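You operate a simulated robot arm through the tools that you are given. There is no shell and no other tool.

You run a simulated robot arm. Do the job below in one go: nothing can be reset, and whatever is moved stays where it is left.

Task
Check the pressure at the test port with the pump running, then put the test gauge back.
Fine: gauge in first, pump on, watch the pointer rise, pump off before the gauge comes out.
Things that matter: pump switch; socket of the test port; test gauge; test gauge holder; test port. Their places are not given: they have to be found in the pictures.

It is judged by the outcome, as a careful person would: the job done as asked, and still so three seconds after it is handed in. It fails if anything else is knocked over, pushed out of place, dropped, spilled or broken.

Robot
A 7-joint arm with a two-finger parallel gripper, fixed in place. Base frame: the origin is on the floor under the middle of its stand, x ahead of it, y to its left, z up; the work surface is at about z = 78. Lengths are in cm, angles in degrees, forces in N, time in s.
With the tool pointing down near the work surface it reaches from about 22 to 68 cm from the base axis. Its first joint turns from -66.0 to 66.0 degrees. Payload 2.4 kg.
Tool frame: the origin (TCP) lies between the finger pads and is the grasp point; the fingertips stand 3 cm ahead of it; z points along the fingers, y is the line along which they close. The gripper opens to 9.4 cm. The fingers are 2.8 cm wide and 1 cm thick; the gripper's body (5 by 9.6 cm) begins 5.5 cm behind the TCP.
Orientation is told as [roll, pitch, yaw] about the base's x, y, z axes, in that order, counted from this pose: with the fingers straight down and closing along the base's y, the tool's x points along the base's -x, its y along +y and its z along -z.

Tools
- The arm moves only by the tool send_rows. Its argument "moves" is a list of rows, each a list of 7 numbers: the finger opening in cm, from 0 to 9.4, then the shift along the tool's x, y, z in cm, then the turn, a rotation vector about the tool's x, y, z in degrees. In form: [[fingers, x, y, z, wx, wy, wz], ...]. A call has 1 to 20 rows; each row is the pose to reach, as a shift and turn from the pose commanded when the call began, along the tool's axes at that moment. Each row takes 0.2 s and may step no farther than 5 cm and 8.6 degrees from the row before; otherwise, or with a gripper value out of range, the whole call is refused. Where a pose cannot be reached the arm comes as near as it can. A force on the tool above 40 N (or 10 N above the force at the start of the call, whichever is more), or a blocked arm, ends the call early, and 0.2 s more pass. Each finger travels about 15.3 cm/s and halts on what it meets, pressing with about 23 N; the grip force reading is that of the motor and also rises with nothing between the fingers. The clock runs only during rows and for 0.2 s after the last one: add rows that repeat a pose to give the fingers time. The reply holds the time, the measured pose of the TCP, the force on the tool along the base axes, the opening and the grip force, in the units named above and with some noise, with the torque about the TCP (base axes, N m) and any sound that the robot's microphone picked up.
- Cameras (640 x 400 px; columns grow to the right, rows downward): "scene" is fixed at [5.2, 48.27, 146.56]; the picture's right is [-0.60, -0.80, 0.00], its down [-0.31, 0.23, -0.92] and it looks along [0.74, -0.56, -0.38] (base axes); focal length 336 px, centre (320, 200). "wrist" rides on the gripper at [7.6, 1.4, -10.3] in the tool frame; the picture's right is [-0.18, 0.98, 0.00], its down [-0.75, -0.14, -0.64] and it looks along [-0.63, -0.12, 0.77] (tool axes); focal length 243 px, centre (320, 200).
- snapshot(camera): a new picture of that camera. The clock stands still meanwhile.
- pixel_to_xyz(camera, pixels): there is no depth. For up to 12 entries [column, row, z] of the newest picture of that camera ("zoom" is the newest enlarged one), the place [x, y] in the base frame at which the ray of that pixel passes the height z, good to about 0.2 cm. The clock stands still meanwhile.
- enlarge(camera, box): a new picture of the part [left, top, right, bottom] of that camera's present view, enlarged. The clock stands still meanwhile.
- job_done(): hands the job in; it is judged then, once.

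Unless the task says otherwise, let go and move clear before handing in.

The tools are called after "Emit:" by a JSON object that holds its "method" and its "body". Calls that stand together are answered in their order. send_rows: Moves the arm, as the interface text tells. Its arguments: {"type":"object","properties":{"moves":{"type":"array","items":{"type":"array","items":{"type":"number"}}}},"required":["moves"]} The other tools are called the same way: snapshot (camera) takes a picture; pixel_to_xyz (camera, pixels) gives the place at which the rays of pixels pass given heights; enlarge (camera, box) takes an enlarged picture of a part of a camera's view; job_done () hands the job in.

At the start:

```text
time: 0.0
tool_pos: [41.16, -2.22, 131.77]
ee_rot: [-0.1, 0.0, -0.1]
wrist_force: [-0.1, 0.7, -0.5]
ft_torque: [0.01, -0.01, -0.03]
opening: 9.39
grasp_force: 0.1
```

scene: 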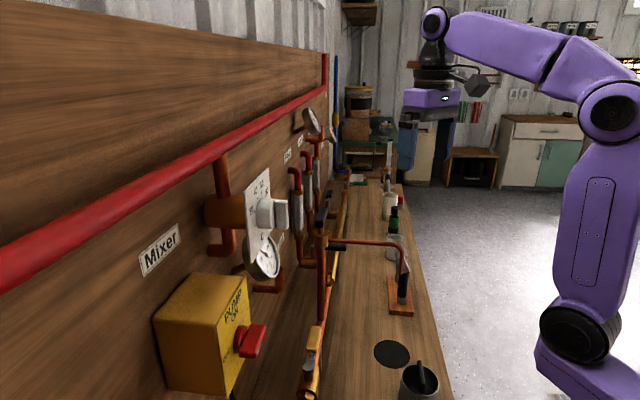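
wrist: 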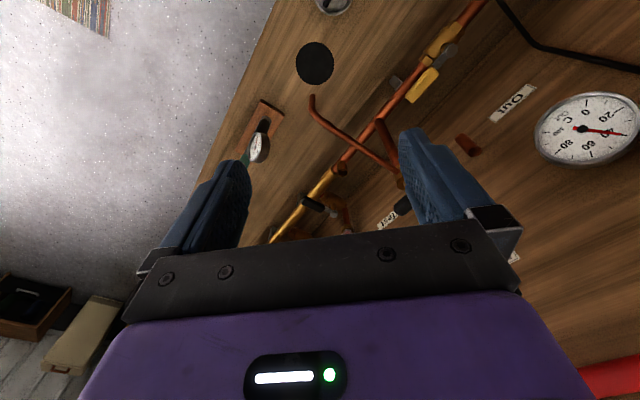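

The scene picture shows a panel wall with a yellow pump box with a red knob (about 240,340), dial gauges, pipes and a bench. I'll look at enlarged parts before any move.

Emit:
{"method": "enlarge", "body": {"camera": "scene", "box": [140, 220, 300, 400]}}

Emit:
{"method": "enlarge", "body": {"camera": "scene", "box": [280, 160, 460, 300]}}

Emit:
{"method": "enlarge", "body": {"camera": "scene", "box": [280, 280, 460, 400]}}

Emit:
{"method": "enlarge", "body": {"camera": "wrist", "box": [200, 0, 480, 240]}}

```text
2.22 times, centred on (220, 310) of scene
```

zoom: 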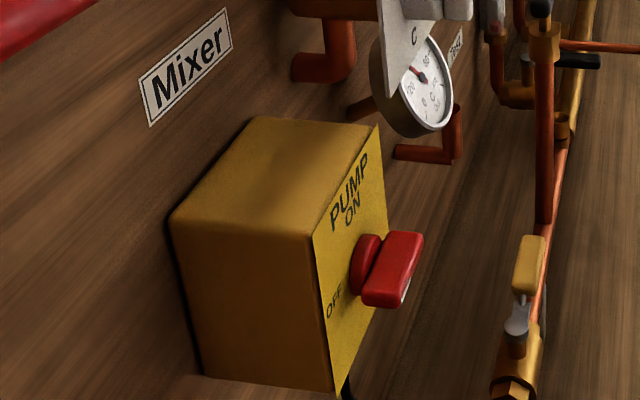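

```text
2.86 times, centred on (370, 230) of scene
```

zoom: 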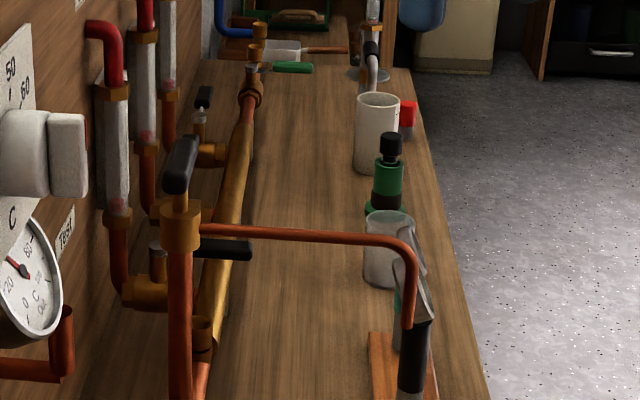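

```text
3.33 times, centred on (370, 340) of scene
```

zoom: 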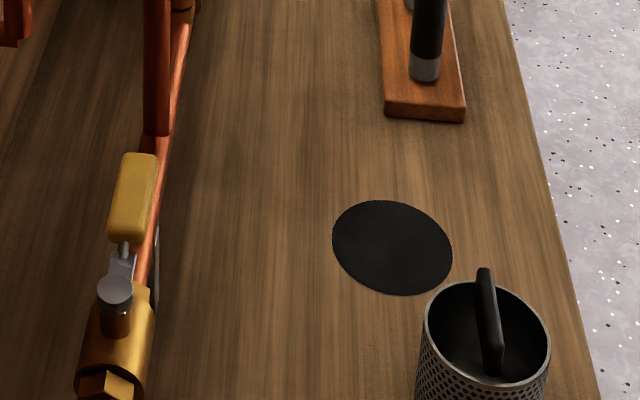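

```text
1.67 times, centred on (340, 120) of wrist
```

zoom: 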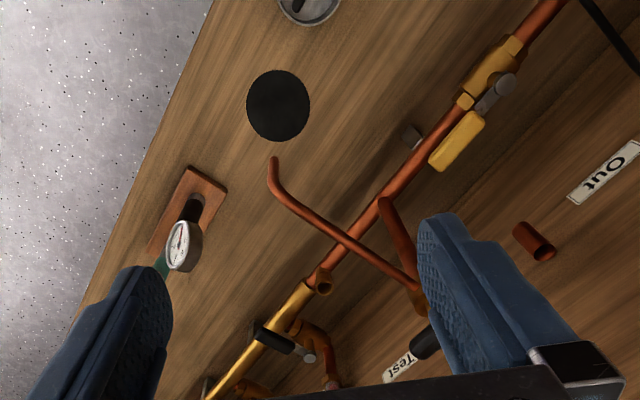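

The test gauge seems to stand in a wooden holder at scene (400,290) / wrist (258,145), and the test port is likely the thin copper pipe whose end hangs at wrist (312,98). I'll measure where these lie at bench height and a few other heights.

Emit:
{"method": "pixel_to_xyz", "body": {"camera": "scene", "pixels": [[392, 353, 78], [400, 308, 78], [401, 300, 80], [405, 270, 95], [402, 240, 100], [450, 398, 78], [410, 200, 78], [310, 395, 85], [345, 200, 85], [250, 340, 100], [160, 330, 100], [325, 380, 78]]}}

Emit:
{"method": "pixel_to_xyz", "body": {"camera": "wrist", "pixels": [[314, 63, 78], [258, 147, 78], [258, 147, 95], [265, 120, 80], [312, 98, 95], [312, 98, 100], [312, 98, 90], [400, 175, 100], [340, 168, 85], [587, 128, 100], [587, 128, 110], [430, 80, 85]]}}

```text
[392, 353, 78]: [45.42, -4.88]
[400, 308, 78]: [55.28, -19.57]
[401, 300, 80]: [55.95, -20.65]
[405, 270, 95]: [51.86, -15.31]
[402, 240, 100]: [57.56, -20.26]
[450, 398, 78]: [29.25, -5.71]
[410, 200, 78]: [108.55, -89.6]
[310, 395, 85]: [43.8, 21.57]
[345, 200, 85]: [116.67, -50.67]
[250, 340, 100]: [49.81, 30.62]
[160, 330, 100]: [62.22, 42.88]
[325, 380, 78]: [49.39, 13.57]
```

```text
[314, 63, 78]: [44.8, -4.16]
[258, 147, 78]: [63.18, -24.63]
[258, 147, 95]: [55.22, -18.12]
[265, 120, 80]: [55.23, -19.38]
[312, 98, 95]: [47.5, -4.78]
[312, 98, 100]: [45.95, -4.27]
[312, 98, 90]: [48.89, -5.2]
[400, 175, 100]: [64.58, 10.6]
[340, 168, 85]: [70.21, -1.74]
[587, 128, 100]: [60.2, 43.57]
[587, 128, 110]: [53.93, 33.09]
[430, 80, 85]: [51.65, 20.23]
```

The wrist rays and the scene rays put the down-turned pipe end near (45,-4,103) above the black disc, and there is also a brass tee with an opening at wrist (340,168) close to a "Test" label. I'll enlarge these more to tell which is the test port.

Emit:
{"method": "enlarge", "body": {"camera": "wrist", "box": [300, 130, 440, 240]}}

Emit:
{"method": "enlarge", "body": {"camera": "wrist", "box": [220, 70, 340, 190]}}

Emit:
{"method": "enlarge", "body": {"camera": "scene", "box": [370, 220, 440, 320]}}

Emit:
{"method": "enlarge", "body": {"camera": "scene", "box": [260, 90, 360, 270]}}

```text
3.64 times, centred on (370, 185) of wrist
```

zoom: 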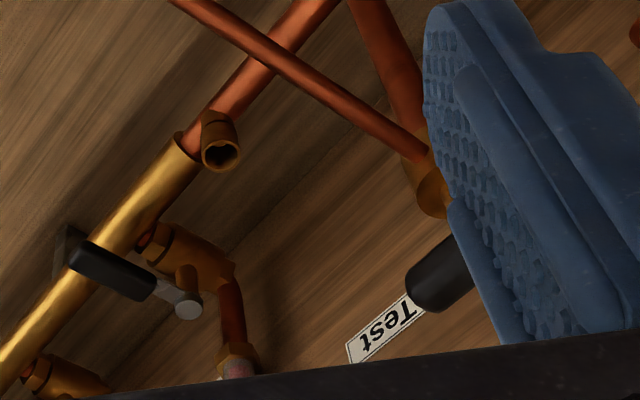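

```text
3.33 times, centred on (280, 130) of wrist
```

zoom: 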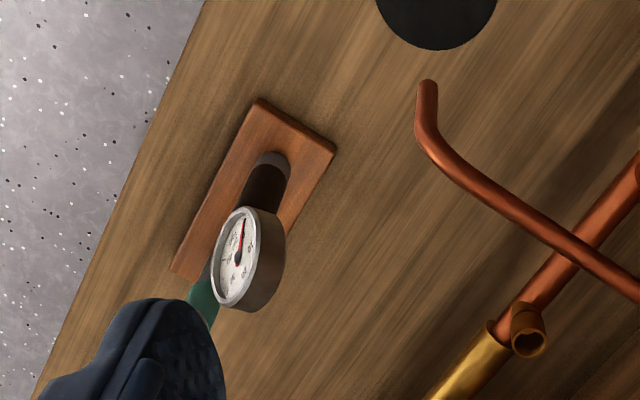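

```text
4.00 times, centred on (405, 270) of scene
```

zoom: 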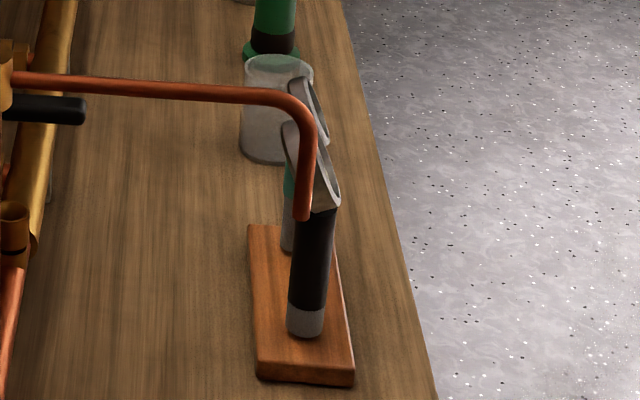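

```text
2.22 times, centred on (310, 180) of scene
```

zoom: 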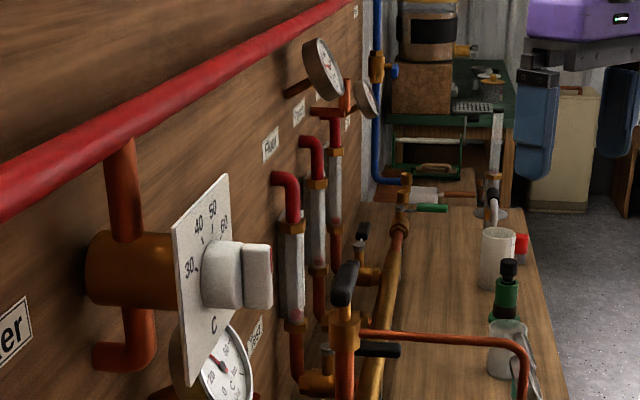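

A brass socket opens upward at wrist (340,168), beside the "Test" label, so that is probably the test port; the holder at scene (400,290) seems to hold two gauges, one black and one green behind it. I'll move the arm up and aside to view the holder from nearer.

Emit:
{"method": "send_rows", "body": {"moves": [[9.4, 1, -2.5, 2.5, 0, 0, 0], [9.4, 2, -5, 5, 0, 0, 0], [9.4, 3, -8, 8, 0, 0, 0], [9.4, 4, -11, 12, 0, 0, 0], [9.4, 5, -13.5, 15, 0, 0, 0], [9.4, 6, -16, 18, 0, 0, 0], [9.4, 6, -16, 18, 0, 0, 0]]}}

Emit:
{"method": "snapshot", "body": {"camera": "wrist"}}

Emit:
{"method": "snapshot", "body": {"camera": "scene"}}

```text
refused: row 4 steps farther than a row can; nothing moved
```

```text
taken
```

wrist: 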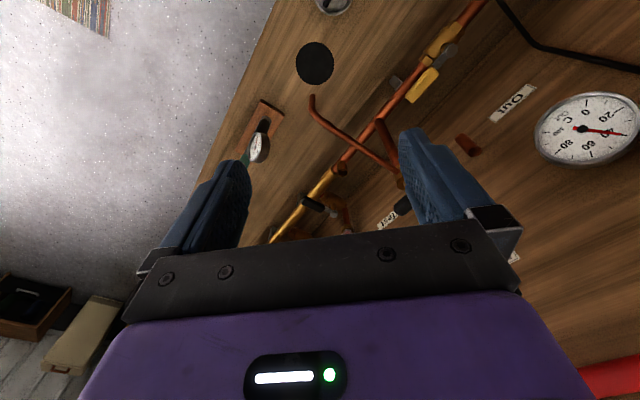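

```text
taken
```

scene: 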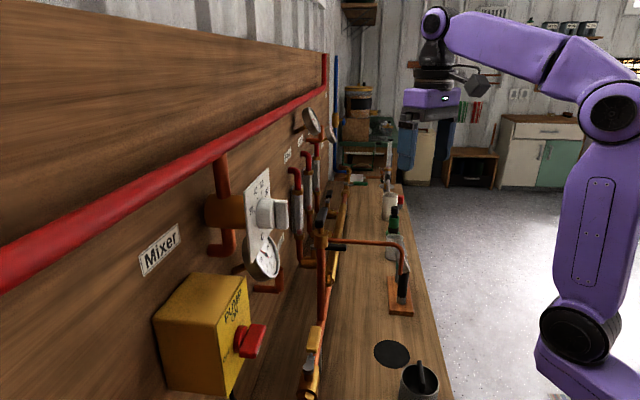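

The call was refused for too long a step, and nothing moved; both pictures are unchanged. I'll send the same path again with even, shorter steps.

Emit:
{"method": "send_rows", "body": {"moves": [[9.4, 0.75, -2, 2.25, 0, 0, 0], [9.4, 1.5, -4, 4.5, 0, 0, 0], [9.4, 2.25, -6, 6.75, 0, 0, 0], [9.4, 3, -8, 9, 0, 0, 0], [9.4, 3.75, -10, 11.25, 0, 0, 0], [9.4, 4.5, -12, 13.5, 0, 0, 0], [9.4, 5.25, -14, 15.75, 0, 0, 0], [9.4, 6, -16, 18, 0, 0, 0], [9.4, 6, -16, 18, 0, 0, 0]]}}

Emit:
{"method": "snapshot", "body": {"camera": "wrist"}}

Emit:
{"method": "snapshot", "body": {"camera": "scene"}}

```text
time: 2.0
tool_pos: [35.15, -18.28, 113.53]
ee_rot: [0.0, 0.1, 0.1]
wrist_force: [0.3, -0.4, -0.4]
ft_torque: [0.02, 0.0, -0.01]
opening: 9.4
grasp_force: 0.1
```

```text
taken
```

wrist: 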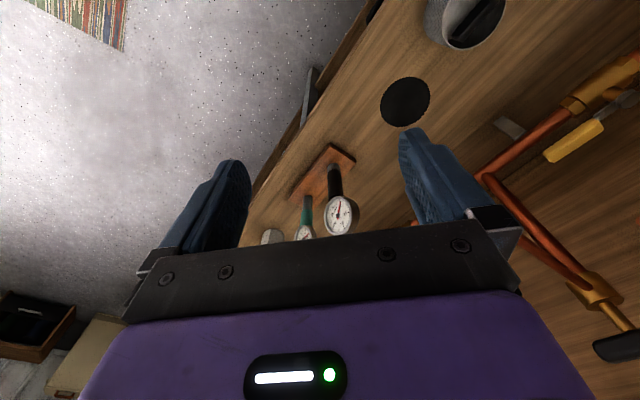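

```text
taken
```

scene: 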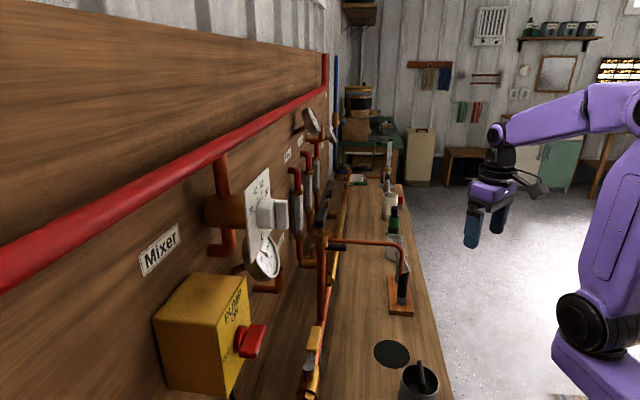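

Emit:
{"method": "enlarge", "body": {"camera": "wrist", "box": [250, 130, 400, 250]}}

Emit:
{"method": "pixel_to_xyz", "body": {"camera": "wrist", "pixels": [[405, 102, 78], [334, 194, 80], [340, 214, 95], [340, 214, 100], [305, 233, 95], [305, 233, 100], [333, 146, 79], [355, 160, 79], [292, 192, 79], [465, 20, 90]]}}

```text
3.33 times, centred on (325, 190) of wrist
```

zoom: 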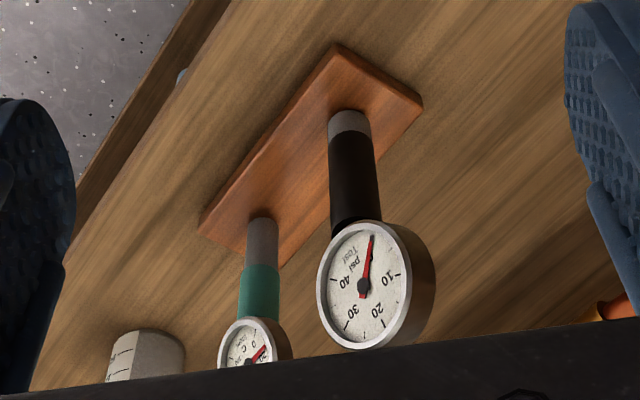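

```text
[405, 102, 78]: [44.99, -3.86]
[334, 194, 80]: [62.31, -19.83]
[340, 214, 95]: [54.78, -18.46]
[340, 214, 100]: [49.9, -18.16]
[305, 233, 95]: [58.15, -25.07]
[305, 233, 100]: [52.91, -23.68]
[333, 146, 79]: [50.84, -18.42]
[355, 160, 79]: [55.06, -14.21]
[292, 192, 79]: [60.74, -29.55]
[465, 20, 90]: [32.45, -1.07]
```

The near view (zoom (365,285)) shows the black-sleeved gauge marked "psi Test" 0–40, so it is the test gauge; the green one behind reads C and is not. The sleeve stands near (54.5,-19), and I'll now turn the tool 45° to face the panel squarely and look at the socket.

Emit:
{"method": "send_rows", "body": {"moves": [[9.4, -1, 0.3, -0.6, 0, 0, -6.4], [9.4, -3, 0.9, -1.2, 0, 0, -12.8], [9.4, -5, 1.5, -1.8, 0, 0, -19.2], [9.4, -7.5, 2.4, -2.4, 0, 0, -25.7], [9.4, -10, 3.2, -2.5, 0, 0, -32.1], [9.4, -12.5, 4.1, -2.5, 0, 0, -38.5], [9.4, -15, 5, -2.5, 0, 0, -45], [9.4, -15, 5, -2.5, 0, 0, -45]]}}

Emit:
{"method": "snapshot", "body": {"camera": "wrist"}}

Emit:
{"method": "snapshot", "body": {"camera": "scene"}}

```text
time: 3.8
tool_pos: [50.27, -13.28, 116.24]
ee_rot: [0.0, 0.0, 45.1]
wrist_force: [-0.1, -0.7, 0.1]
ft_torque: [-0.02, -0.02, 0.01]
opening: 9.38
grasp_force: 0.1
```

```text
taken
```

wrist: 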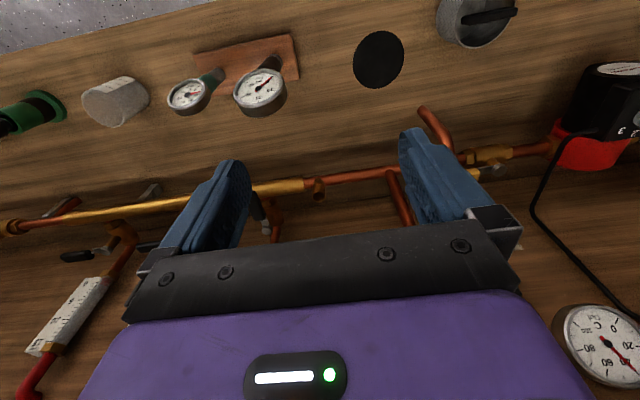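

```text
taken
```

scene: 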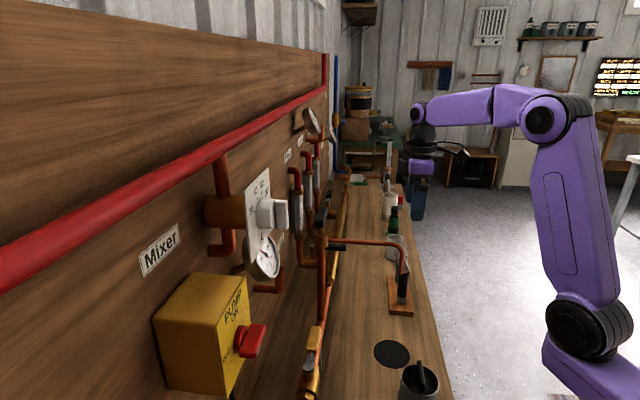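

The wrist picture now looks along the bench: test gauge at (260,92), its holder at (245,60), the upward socket at (318,188) and the tap pipe at (435,125). I'll enlarge these and measure.

Emit:
{"method": "enlarge", "body": {"camera": "wrist", "box": [250, 140, 400, 240]}}

Emit:
{"method": "enlarge", "body": {"camera": "wrist", "box": [150, 30, 320, 130]}}

Emit:
{"method": "pixel_to_xyz", "body": {"camera": "wrist", "pixels": [[378, 60, 78], [194, 50, 81], [291, 36, 81], [299, 78, 81], [318, 187, 90], [318, 187, 92], [318, 187, 94], [424, 109, 103], [260, 92, 95], [240, 10, 78], [500, 170, 88]]}}

```text
4.00 times, centred on (325, 190) of wrist
```

zoom: 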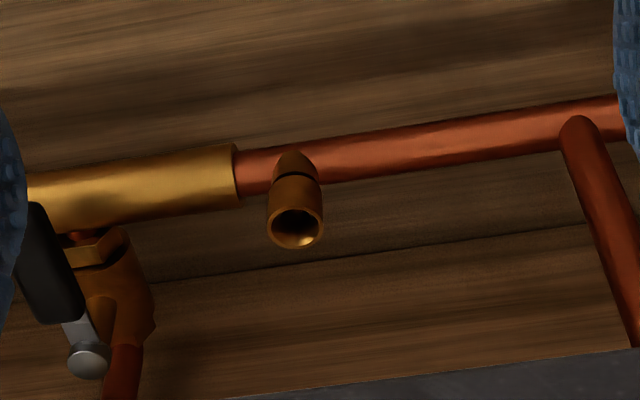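

```text
3.76 times, centred on (235, 80) of wrist
```

zoom: 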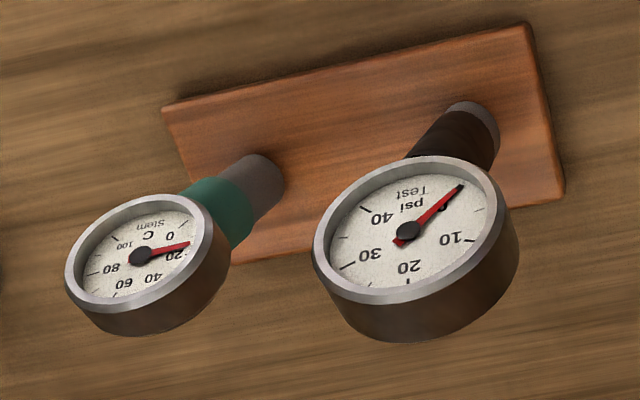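

```text
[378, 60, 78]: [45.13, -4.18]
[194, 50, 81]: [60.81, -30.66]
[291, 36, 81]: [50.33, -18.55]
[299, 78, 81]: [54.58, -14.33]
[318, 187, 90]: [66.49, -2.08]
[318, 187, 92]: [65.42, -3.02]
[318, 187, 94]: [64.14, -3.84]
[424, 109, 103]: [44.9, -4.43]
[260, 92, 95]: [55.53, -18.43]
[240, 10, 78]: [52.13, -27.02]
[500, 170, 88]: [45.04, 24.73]
```

The socket opens upward with its rim near (67,-1.8,92), and three views agree on the gauge stem at (54.5,-19.1), with the dial above z≈91. I'll pull back off the bench front and tip the tool to near horizontal, so as to take the black sleeve from the front beneath the dial.

Emit:
{"method": "send_rows", "body": {"moves": [[9.4, 1.9, -0.7, 0.8, 0, -7, 0], [9.4, 3.8, -1.4, 1.6, 0, -14, 0], [9.4, 5.6, -2.1, 2.4, 0, -21, 0], [9.4, 7.5, -2.8, 3.2, 0, -28, 0], [9.4, 9.4, -3.5, 4.1, 0, -35, 0], [9.4, 11.3, -4.2, 4.9, 0, -42, 0], [9.4, 13.2, -4.9, 5.7, 0, -49, 0], [9.4, 15, -5.6, 6.5, 0, -56, 0], [9.4, 16.9, -6.3, 7.3, 0, -63, 0], [9.4, 18.8, -7.1, 8.2, 0, -70, 0], [9.4, 18.8, -7.1, 8.2, 0, -70, 0]]}}

Emit:
{"method": "snapshot", "body": {"camera": "wrist"}}

Emit:
{"method": "snapshot", "body": {"camera": "scene"}}

```text
time: 6.2
tool_pos: [41.81, -31.63, 108.11]
ee_rot: [-0.1, -70.1, 45.2]
wrist_force: [0.0, 0.4, 0.2]
ft_torque: [0.02, 0.01, 0.0]
opening: 9.39
grasp_force: 0.0
```

```text
taken
```

wrist: 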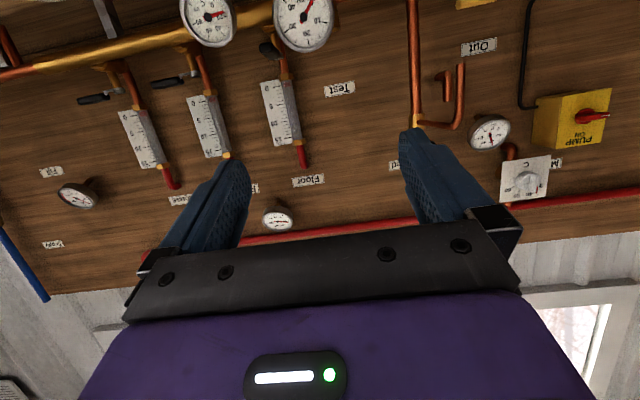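

```text
taken
```

scene: 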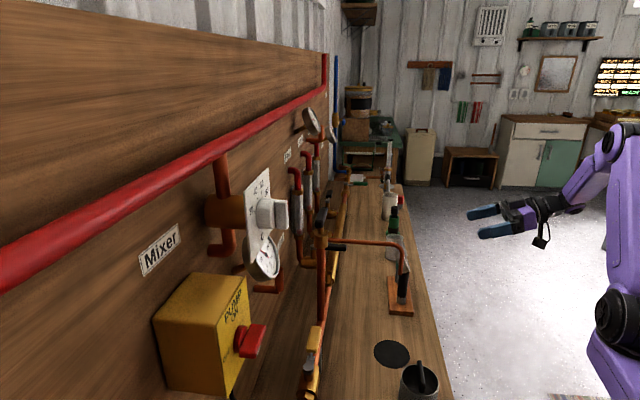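

The tool reached the near-horizontal pose; the picture is upside down, with the test gauge dial at (305,15), the pump box at (572,120) and its red knob at (592,116). I'll enlarge both before going down.

Emit:
{"method": "enlarge", "body": {"camera": "wrist", "box": [440, 40, 640, 220]}}

Emit:
{"method": "enlarge", "body": {"camera": "wrist", "box": [160, 0, 360, 120]}}

```text
2.22 times, centred on (540, 130) of wrist
```

zoom: 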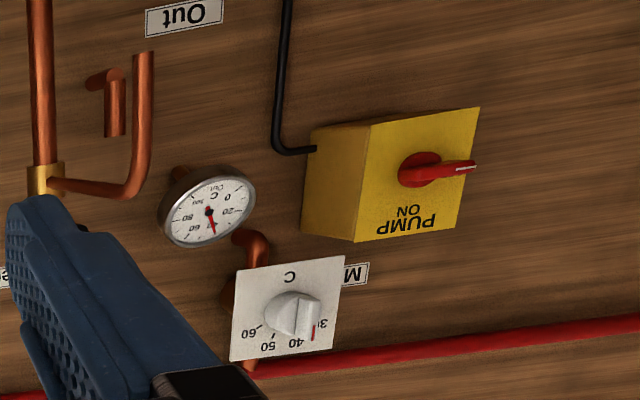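

```text
3.20 times, centred on (260, 60) of wrist
```

zoom: 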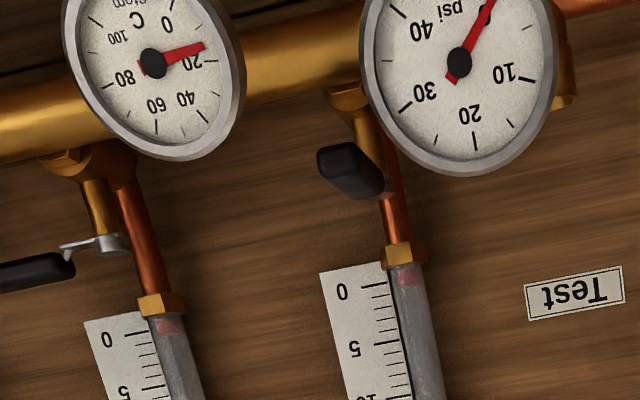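

The knob's handle points left to OFF with ON at the top, so the pump is off; the test gauge reads zero. I'll lower straight down in front of the gauge to sleeve height and look again.

Emit:
{"method": "send_rows", "body": {"moves": [[9.4, 3.9, 0, 1.4, 0, 0, 0], [9.4, 7.9, 0, 2.9, 0, 0, 0], [9.4, 11.8, 0, 4.3, 0, 0, 0], [9.4, 15.8, 0, 5.7, 0, 0, 0], [9.4, 19.3, 0, 7.0, 0, 0, 0], [9.4, 19.3, 0, 7.0, 0, 0, 0]]}}

Emit:
{"method": "snapshot", "body": {"camera": "wrist"}}

Emit:
{"method": "snapshot", "body": {"camera": "scene"}}

```text
time: 7.6
tool_pos: [41.83, -31.52, 87.32]
ee_rot: [-0.1, -70.0, 45.1]
wrist_force: [0.6, -0.6, -0.5]
ft_torque: [0.03, -0.03, -0.02]
opening: 9.39
grasp_force: 0.2
```

```text
taken
```

wrist: 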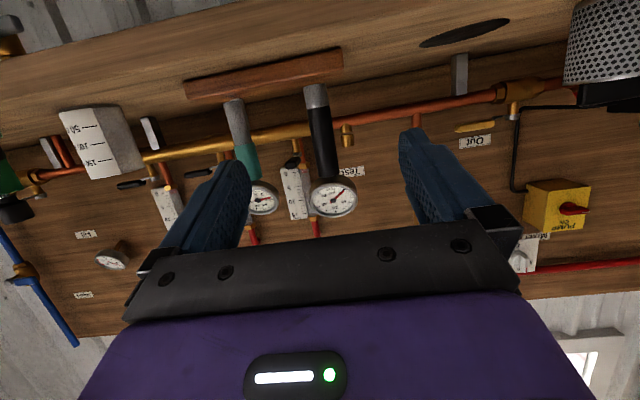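

```text
taken
```

scene: 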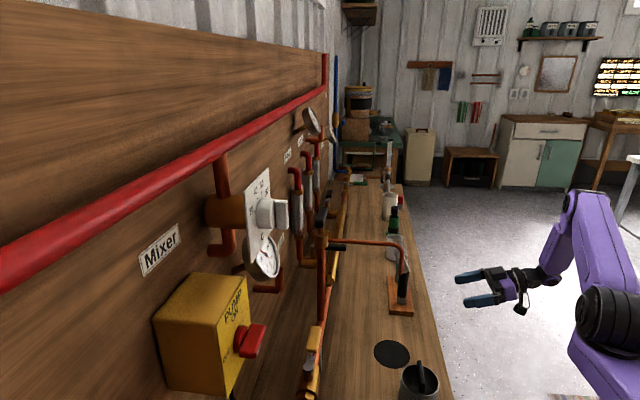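

Emit:
{"method": "enlarge", "body": {"camera": "wrist", "box": [220, 40, 400, 230]}}

Emit:
{"method": "pixel_to_xyz", "body": {"camera": "wrist", "pixels": [[315, 86, 81.3], [320, 130, 86], [320, 130, 87], [328, 175, 92], [333, 198, 95], [346, 128, 92], [346, 140, 90], [343, 62, 81], [184, 93, 81]]}}

```text
2.11 times, centred on (310, 135) of wrist
```

zoom: 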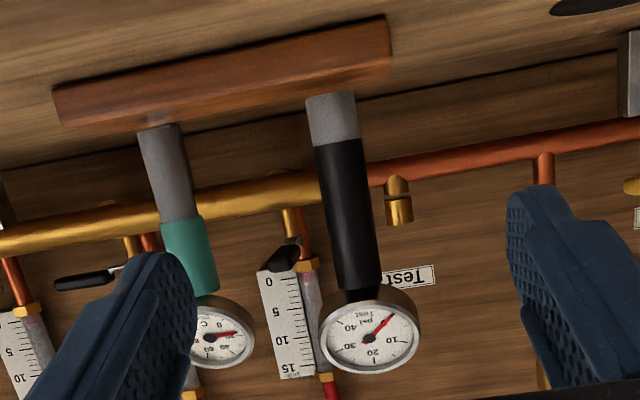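

```text
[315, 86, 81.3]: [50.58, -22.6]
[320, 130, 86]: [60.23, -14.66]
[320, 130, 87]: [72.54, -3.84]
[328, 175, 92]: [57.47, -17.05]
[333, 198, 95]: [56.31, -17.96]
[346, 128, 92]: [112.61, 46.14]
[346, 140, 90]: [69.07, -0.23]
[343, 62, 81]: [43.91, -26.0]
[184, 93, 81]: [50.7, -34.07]
```

This front view is clear: the sleeve runs from about zoom (337,142) to (360,290), which is z≈83 to 91.4, about 2.5 cm thick, with the dial above it. I'll check the lateral position of the sleeve with the zoom picture's rays.

Emit:
{"method": "pixel_to_xyz", "body": {"camera": "zoom", "pixels": [[330, 95, 80.7], [330, 95, 80.4], [337, 142, 83.0], [337, 142, 82.8], [360, 290, 91.4], [360, 290, 91], [370, 338, 94.5], [398, 192, 91], [398, 220, 92], [398, 192, 92]]}}

Emit:
{"method": "enlarge", "body": {"camera": "wrist", "box": [290, 70, 370, 130]}}

```text
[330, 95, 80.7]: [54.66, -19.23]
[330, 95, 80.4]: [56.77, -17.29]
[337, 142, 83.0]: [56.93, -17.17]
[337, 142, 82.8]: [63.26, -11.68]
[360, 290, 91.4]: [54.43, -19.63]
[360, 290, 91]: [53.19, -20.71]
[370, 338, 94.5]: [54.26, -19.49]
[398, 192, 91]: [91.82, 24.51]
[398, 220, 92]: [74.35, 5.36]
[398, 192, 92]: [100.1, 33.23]
```

```text
6.67 times, centred on (330, 100) of wrist
```

zoom: 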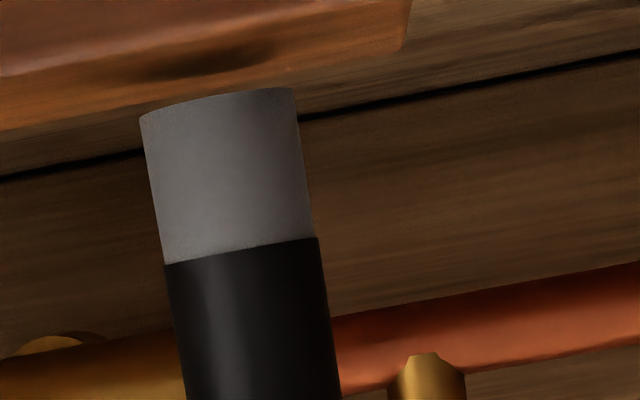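

The rays put the sleeve at b≈52.15 along the bench, 25 cm out, so the grasp point is about (54.57,-19.17,86.5). I'll advance most of the way with fingers at 7 cm, then look before closing.

Emit:
{"method": "send_rows", "body": {"moves": [[7, -0.9, -0.05, 2.8, 0, 0, 0], [7, -1.8, -0.1, 5.6, 0, 0, 0], [7, -2.6, -0.15, 8.4, 0, 0, 0], [7, -3.5, -0.2, 11.2, 0, 0, 0], [7, -3.5, -0.2, 11.2, 0, 0, 0]]}}

Emit:
{"method": "snapshot", "body": {"camera": "wrist"}}

Emit:
{"method": "enlarge", "body": {"camera": "scene", "box": [340, 200, 500, 340]}}

```text
time: 8.8
tool_pos: [50.12, -23.38, 86.81]
ee_rot: [0.0, -70.0, 45.1]
wrist_force: [0.1, -0.1, 0.3]
ft_torque: [-0.01, 0.02, 0.01]
opening: 7.0
grasp_force: 0.0
```

```text
taken
```

wrist: 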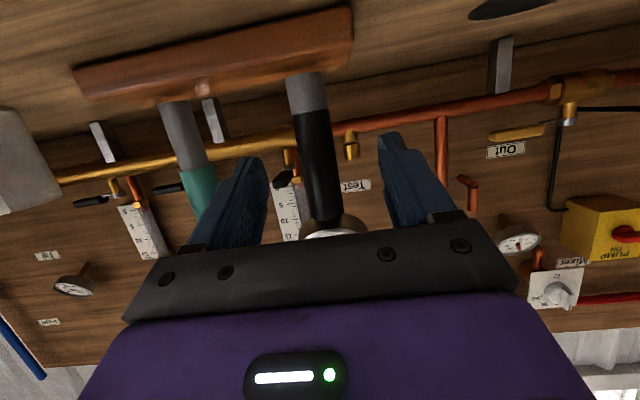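

```text
2.86 times, centred on (420, 270) of scene
```

zoom: 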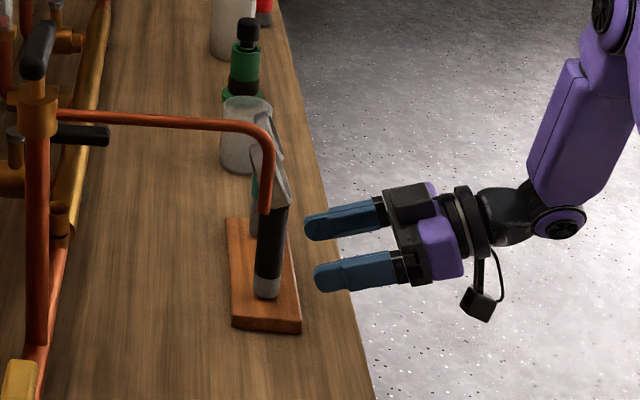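

The fingers straddle the sleeve at wrist (318,150) with room on both sides and the scene shows the holder clear of the fingers. I'll check the sleeve's lateral position once more from here.

Emit:
{"method": "enlarge", "body": {"camera": "wrist", "box": [240, 60, 400, 240]}}

Emit:
{"method": "pixel_to_xyz", "body": {"camera": "wrist", "pixels": [[305, 77, 80.7], [305, 77, 80.4], [310, 112, 83], [324, 215, 91.4]]}}

```text
2.22 times, centred on (320, 150) of wrist
```

zoom: 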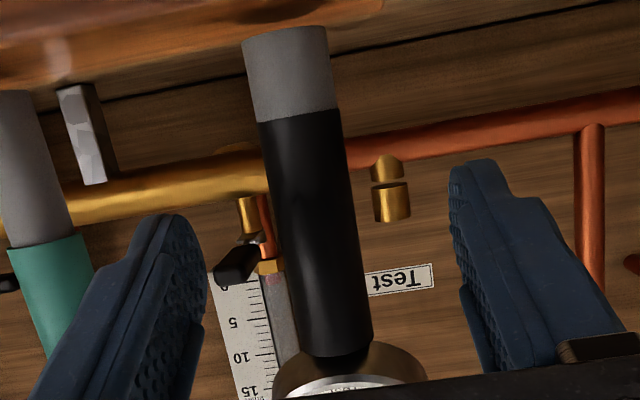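

```text
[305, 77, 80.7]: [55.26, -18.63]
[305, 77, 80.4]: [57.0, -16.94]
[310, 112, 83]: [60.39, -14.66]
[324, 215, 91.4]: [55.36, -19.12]
```

The sleeve sits at b≈52.2, so I'll shift 0.23 cm sideways while advancing the last 6.3 cm, with the fingers still open.

Emit:
{"method": "send_rows", "body": {"moves": [[7, -0.62, -0.1, 2.0, 0, 0, 0], [7, -1.25, -0.2, 4.0, 0, 0, 0], [7, -1.87, -0.23, 6.02, 0, 0, 0], [7, -1.87, -0.23, 6.02, 0, 0, 0]]}}

Emit:
{"method": "enlarge", "body": {"camera": "scene", "box": [340, 200, 500, 340]}}

Emit:
{"method": "snapshot", "body": {"camera": "wrist"}}

```text
time: 9.8
tool_pos: [54.72, -18.94, 86.78]
ee_rot: [0.0, -70.0, 44.9]
wrist_force: [0.1, 0.1, 1.1]
ft_torque: [0.0, 0.01, 0.0]
opening: 6.99
grasp_force: 0.0
```

```text
2.86 times, centred on (420, 270) of scene
```

zoom: 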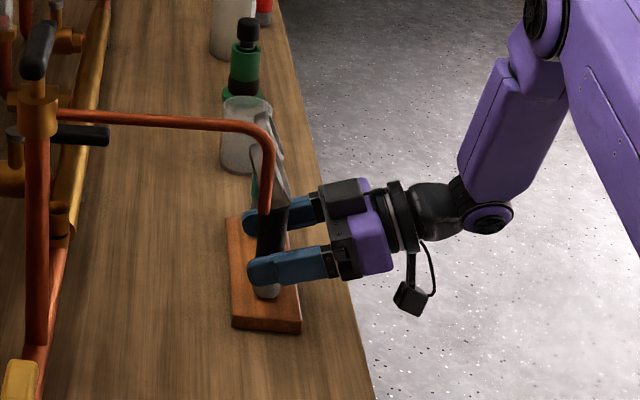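

```text
taken
```

wrist: 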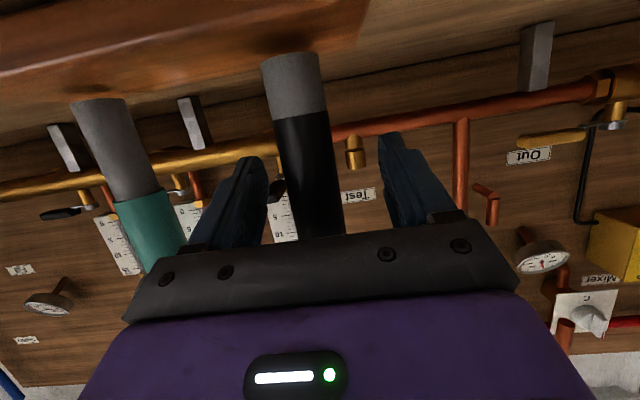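

The sleeve is between the fingers; at row 187, where the grasp point projects to column 320, the sleeve's middle looks slightly left of it. I'll enlarge to get the offset before closing.

Emit:
{"method": "enlarge", "body": {"camera": "wrist", "box": [240, 120, 400, 250]}}

```text
3.08 times, centred on (320, 185) of wrist
```

zoom: 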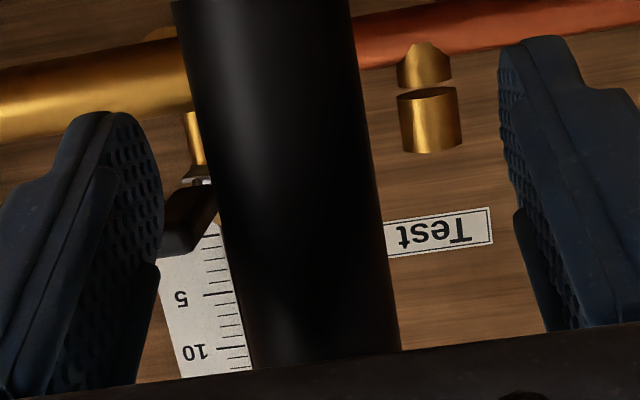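

The sleeve's centre is at wrist column 313.5 against 320, about 0.35 cm toward tool -y. I'll shift by that and then close the fingers on the sleeve.

Emit:
{"method": "send_rows", "body": {"moves": [[7, 0, -0.33, 0, 0, 0, 0], [5, 0, -0.33, 0, 0, 0, 0], [3.5, 0, -0.33, 0, 0, 0, 0], [2.2, 0, -0.33, 0, 0, 0, 0], [1.5, 0, -0.33, 0, 0, 0, 0], [1.5, 0, -0.33, 0, 0, 0, 0], [1.5, 0, -0.33, 0, 0, 0, 0]]}}

Emit:
{"method": "snapshot", "body": {"camera": "wrist"}}

Emit:
{"method": "enlarge", "body": {"camera": "scene", "box": [340, 200, 500, 340]}}

```text
time: 11.4
tool_pos: [54.87, -19.39, 86.62]
ee_rot: [0.0, -70.0, 45.0]
wrist_force: [0.4, 0.4, 0.5]
ft_torque: [-0.01, -0.01, -0.01]
opening: 3.17
grasp_force: 22.9
```

```text
taken
```

wrist: 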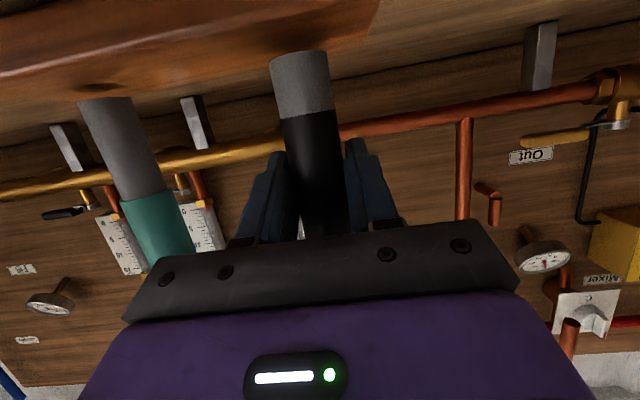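

```text
2.86 times, centred on (420, 270) of scene
```

zoom: 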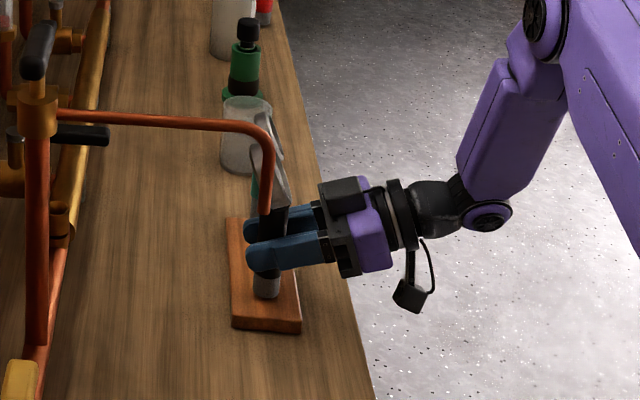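

The fingers closed on the sleeve at 3.17 cm with 22.9 N and no side force. I'll lift straight up slowly first, then more.

Emit:
{"method": "send_rows", "body": {"moves": [[1.5, -0.47, 0, -0.17, 0, 0, 0], [1.5, -0.94, 0, -0.34, 0, 0, 0], [1.5, -1.88, 0, -0.68, 0, 0, 0], [1.5, -2.82, 0, -1.03, 0, 0, 0], [1.5, -4.23, 0, -1.54, 0, 0, 0], [1.5, -5.64, 0, -2.05, 0, 0, 0], [1.5, -7.52, 0, -2.74, 0, 0, 0], [1.5, -7.52, 0, -2.74, 0, 0, 0]]}}

Emit:
{"method": "snapshot", "body": {"camera": "wrist"}}

Emit:
{"method": "enlarge", "body": {"camera": "scene", "box": [340, 180, 500, 320]}}

```text
time: 13.2
tool_pos: [55.02, -19.5, 94.53]
ee_rot: [0.1, -70.0, 44.9]
wrist_force: [-0.1, 0.4, -2.2]
ft_torque: [-0.01, 0.0, 0.0]
opening: 3.16
grasp_force: 23.0
```

```text
taken
```

wrist: 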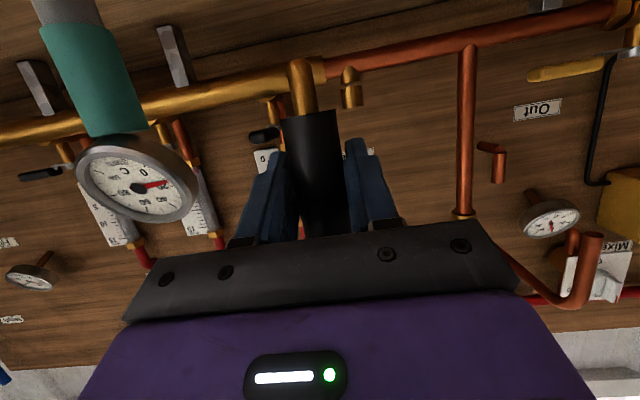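

```text
2.86 times, centred on (420, 250) of scene
```

zoom: 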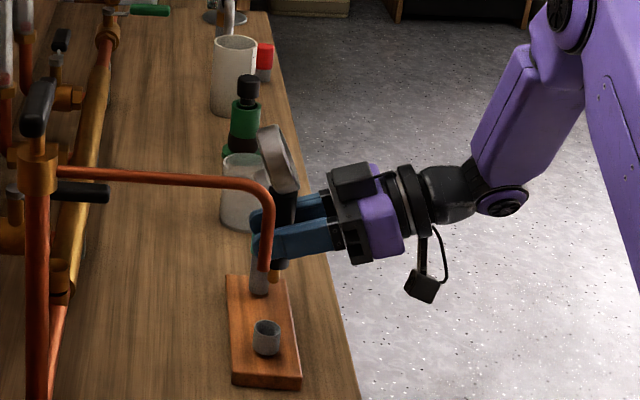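

The gauge came out cleanly; the grey cylinder belongs to the holder as a cup, and the gauge has a slim brass peg below the black sleeve (wrist (302,88)). I'll enlarge to measure the peg and the socket.

Emit:
{"method": "enlarge", "body": {"camera": "wrist", "box": [250, 30, 410, 150]}}

Emit:
{"method": "enlarge", "body": {"camera": "scene", "box": [300, 220, 440, 340]}}

```text
3.33 times, centred on (330, 90) of wrist
```

zoom: 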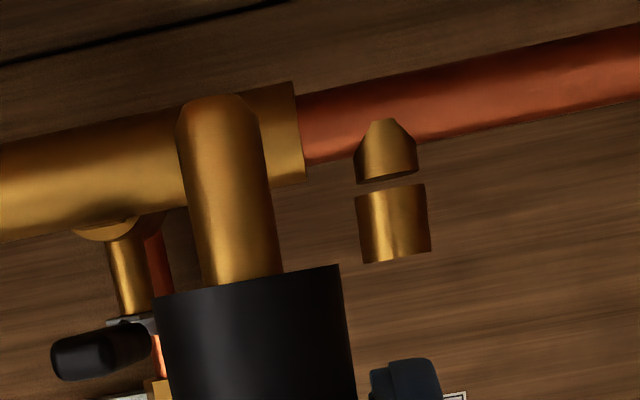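

```text
3.33 times, centred on (370, 280) of scene
```

zoom: 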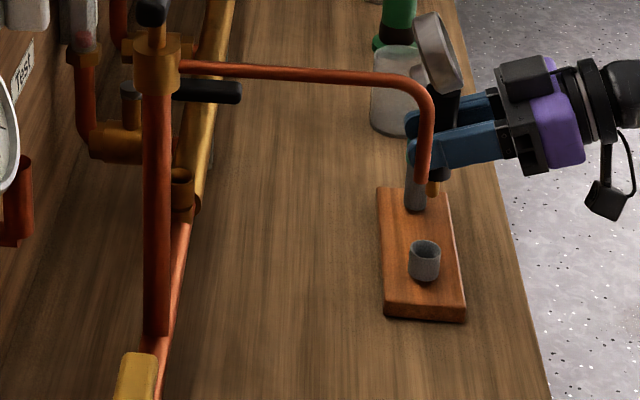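

The peg is about 1.35 cm thick and 3 cm long with a tapered tip; the socket rim lies near n=47, b≈49.3, z≈90.8 (n straight to the panel, b along the bench). I'll rise so the tip clears the rim, go part of the way over, then check with both cameras.

Emit:
{"method": "send_rows", "body": {"moves": [[1.5, -2.0, 0, -0.73, 0, 0, 0], [1.5, -4.0, 0, -1.46, 0, 0, 0], [1.5, -6.02, 0, -2.19, 0, 0, 0], [1.5, -6.8, 0.6, -0.1, 0, 0, 0], [1.5, -7.6, 1.2, 2.1, 0, 0, 0], [1.5, -8.4, 1.8, 4.3, 0, 0, 0], [1.5, -9.2, 2.4, 6.5, 0, 0, 0], [1.5, -10.0, 3.0, 8.75, 0, 0, 0], [1.5, -10.6, 3.2, 10.4, 0, 0, 0], [1.5, -10.6, 3.2, 10.4, 0, 0, 0]]}}

Emit:
{"method": "snapshot", "body": {"camera": "wrist"}}

Emit:
{"method": "snapshot", "body": {"camera": "scene"}}

```text
time: 15.4
tool_pos: [62.26, -7.6, 100.91]
ee_rot: [0.0, -70.0, 45.0]
wrist_force: [0.3, -0.3, -2.0]
ft_torque: [-0.01, -0.03, -0.01]
opening: 3.15
grasp_force: 23.0
```

```text
taken
```

wrist: 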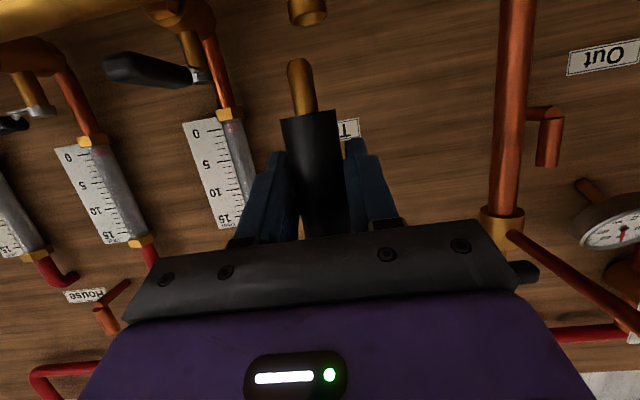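

```text
taken
```

scene: 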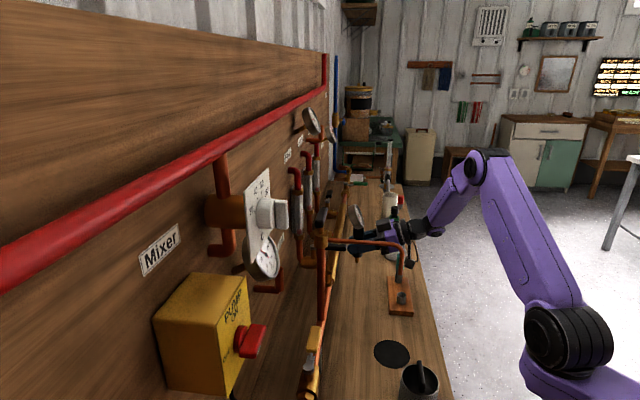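

The gauge is clear and held level; the socket shows at wrist (306,12) with the peg at (302,85) nearly in line. I'll enlarge both views to measure the offset.

Emit:
{"method": "enlarge", "body": {"camera": "scene", "box": [300, 200, 420, 300]}}

Emit:
{"method": "enlarge", "body": {"camera": "wrist", "box": [240, 0, 400, 120]}}

Emit:
{"method": "pixel_to_xyz", "body": {"camera": "wrist", "pixels": [[307, 18, 90.8], [307, 18, 90.4], [307, 18, 91.2], [298, 62, 94.3]]}}

```text
4.00 times, centred on (360, 250) of scene
```

zoom: 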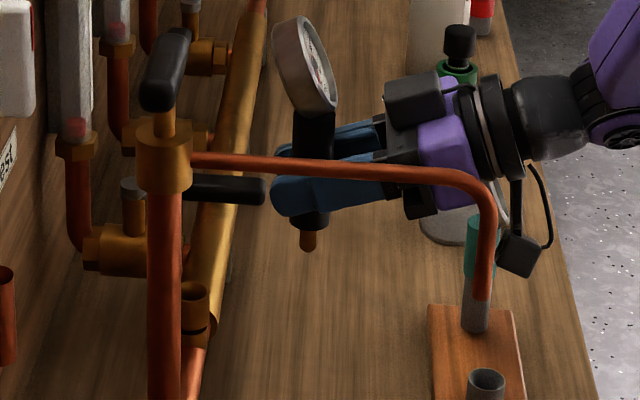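

```text
3.33 times, centred on (320, 60) of wrist
```

zoom: 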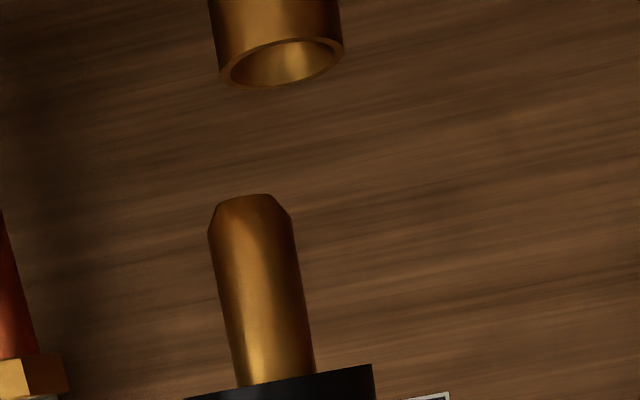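

```text
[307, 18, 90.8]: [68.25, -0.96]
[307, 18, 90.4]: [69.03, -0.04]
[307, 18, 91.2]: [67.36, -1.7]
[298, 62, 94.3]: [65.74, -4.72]
```

From both views the socket's mouth lies 8.0 cm farther toward the panel than the peg tip, 0.2 cm to tool +y, and 3.9 cm below it; the hole is about twice as wide as the peg. I'll move over it at this height and check again.

Emit:
{"method": "send_rows", "body": {"moves": [[1.5, -0.7, 0.05, 1.9, 0, 0, 0], [1.5, -1.4, 0.1, 3.8, 0, 0, 0], [1.5, -2.1, 0.15, 5.7, 0, 0, 0], [1.5, -2.73, 0.22, 7.49, 0, 0, 0], [1.5, -2.73, 0.22, 7.49, 0, 0, 0]]}}

Emit:
{"method": "snapshot", "body": {"camera": "wrist"}}

Emit:
{"method": "enlarge", "body": {"camera": "scene", "box": [290, 200, 410, 300]}}

Emit:
{"method": "enlarge", "body": {"camera": "wrist", "box": [240, 0, 400, 120]}}

```text
time: 16.6
tool_pos: [67.9, -1.8, 101.04]
ee_rot: [0.0, -70.0, 45.0]
wrist_force: [0.1, 0.2, -1.8]
ft_torque: [0.0, 0.0, -0.02]
opening: 3.16
grasp_force: 23.2
```

```text
taken
```

wrist: 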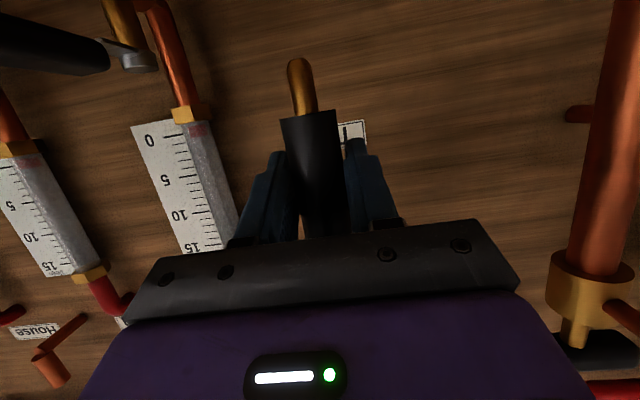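

```text
4.00 times, centred on (350, 250) of scene
```

zoom: 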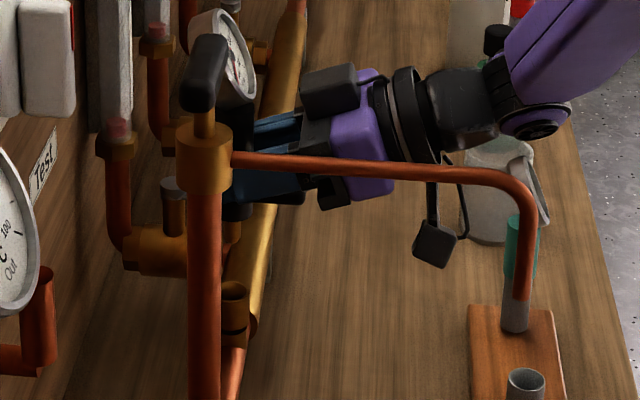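

```text
3.33 times, centred on (320, 60) of wrist
```

zoom: 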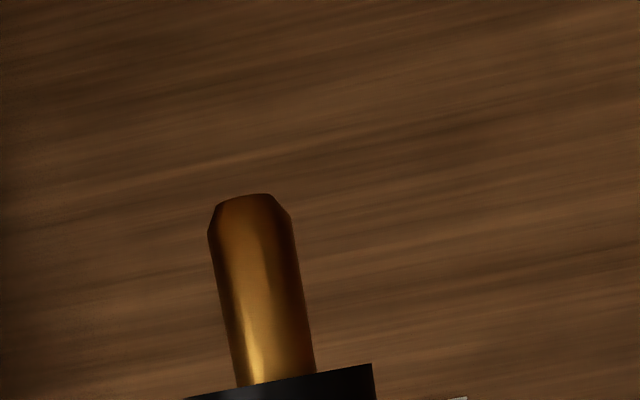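

The socket is now out of the wrist view and the riser pipe hides part of the scene view near zoom (232,235). I'll enlarge that spot to see the peg against the socket.

Emit:
{"method": "enlarge", "body": {"camera": "scene", "box": [318, 240, 350, 290]}}

```text
8.00 times, centred on (334, 265) of scene
```

zoom: 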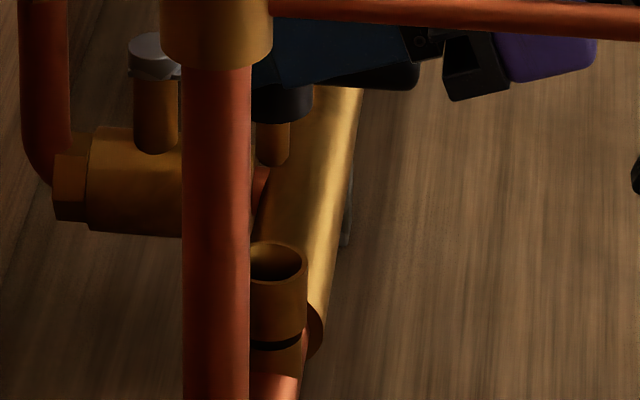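

The enlarged scene view shows the peg tip at zoom (273,165) right above the socket mouth centred near (270,263), so it lines up within a millimetre. I'll lower 3.5 cm to bring the tip close to the rim and check.

Emit:
{"method": "send_rows", "body": {"moves": [[1.5, 0.94, 0, 0.34, 0, 0, 0], [1.5, 1.88, 0, 0.68, 0, 0, 0], [1.5, 2.63, 0, 0.96, 0, 0, 0], [1.5, 3.29, 0, 1.2, 0, 0, 0], [1.5, 3.29, 0, 1.2, 0, 0, 0]]}}

Emit:
{"method": "enlarge", "body": {"camera": "scene", "box": [318, 240, 350, 290]}}

Emit:
{"method": "enlarge", "body": {"camera": "wrist", "box": [240, 0, 400, 120]}}

```text
time: 17.8
tool_pos: [67.8, -1.88, 97.56]
ee_rot: [-0.2, -70.0, 44.9]
wrist_force: [-0.2, 0.8, -1.5]
ft_torque: [0.0, 0.01, 0.03]
opening: 3.11
grasp_force: 23.0
```

```text
8.00 times, centred on (334, 265) of scene
```

zoom: 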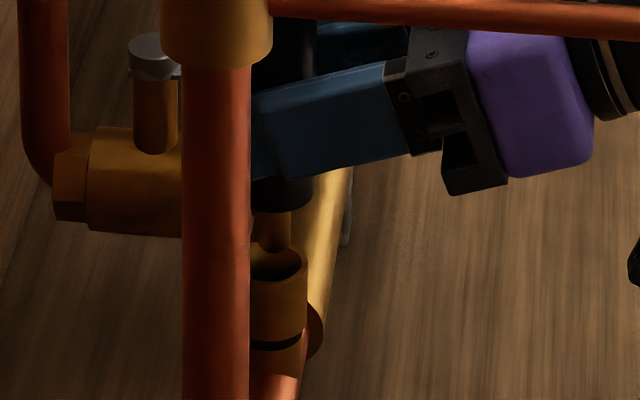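

```text
3.33 times, centred on (320, 60) of wrist
```

zoom: 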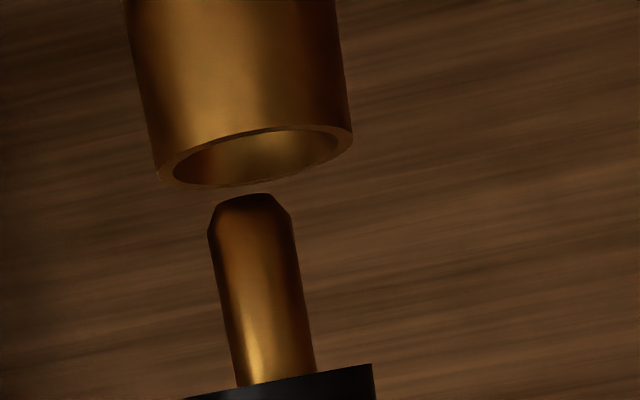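

The tip at zoom (255,196) points straight into the socket mouth centred at (257,157), and the scene view agrees. I'll lower 2.2 cm more with a 0.08 cm sideways trim, watching the force.

Emit:
{"method": "send_rows", "body": {"moves": [[1.5, 0.3, 0.08, 0.1, 0, 0, 0], [1.5, 0.7, 0.08, 0.26, 0, 0, 0], [1.5, 1.1, 0.08, 0.4, 0, 0, 0], [1.5, 1.5, 0.08, 0.55, 0, 0, 0], [1.5, 1.88, 0.08, 0.68, 0, 0, 0], [1.5, 2.07, 0.08, 0.75, 0, 0, 0], [1.5, 2.07, 0.08, 0.75, 0, 0, 0]]}}

Emit:
{"method": "enlarge", "body": {"camera": "scene", "box": [318, 240, 350, 290]}}

Emit:
{"method": "enlarge", "body": {"camera": "wrist", "box": [240, 0, 400, 120]}}

```text
time: 19.4
tool_pos: [67.69, -1.71, 95.41]
ee_rot: [0.0, -70.0, 45.0]
wrist_force: [-0.4, 2.9, -0.1]
ft_torque: [0.15, 0.03, -0.01]
opening: 3.17
grasp_force: 22.7
```

```text
8.00 times, centred on (334, 265) of scene
```

zoom: 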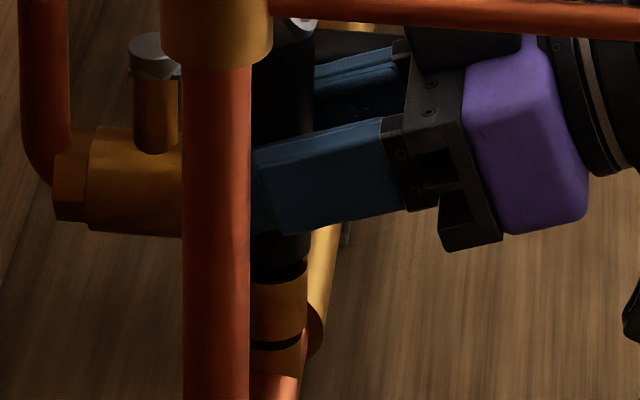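

```text
3.33 times, centred on (320, 60) of wrist
```

zoom: 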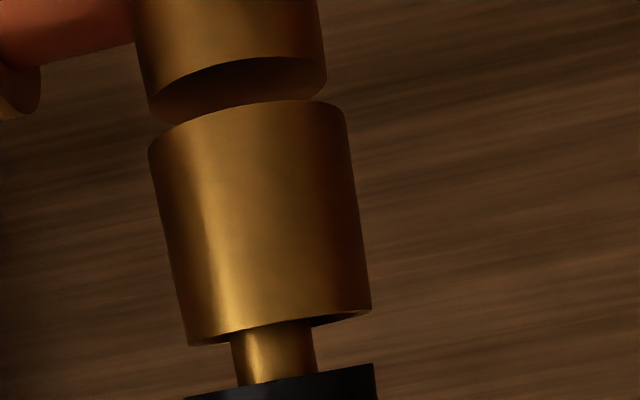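

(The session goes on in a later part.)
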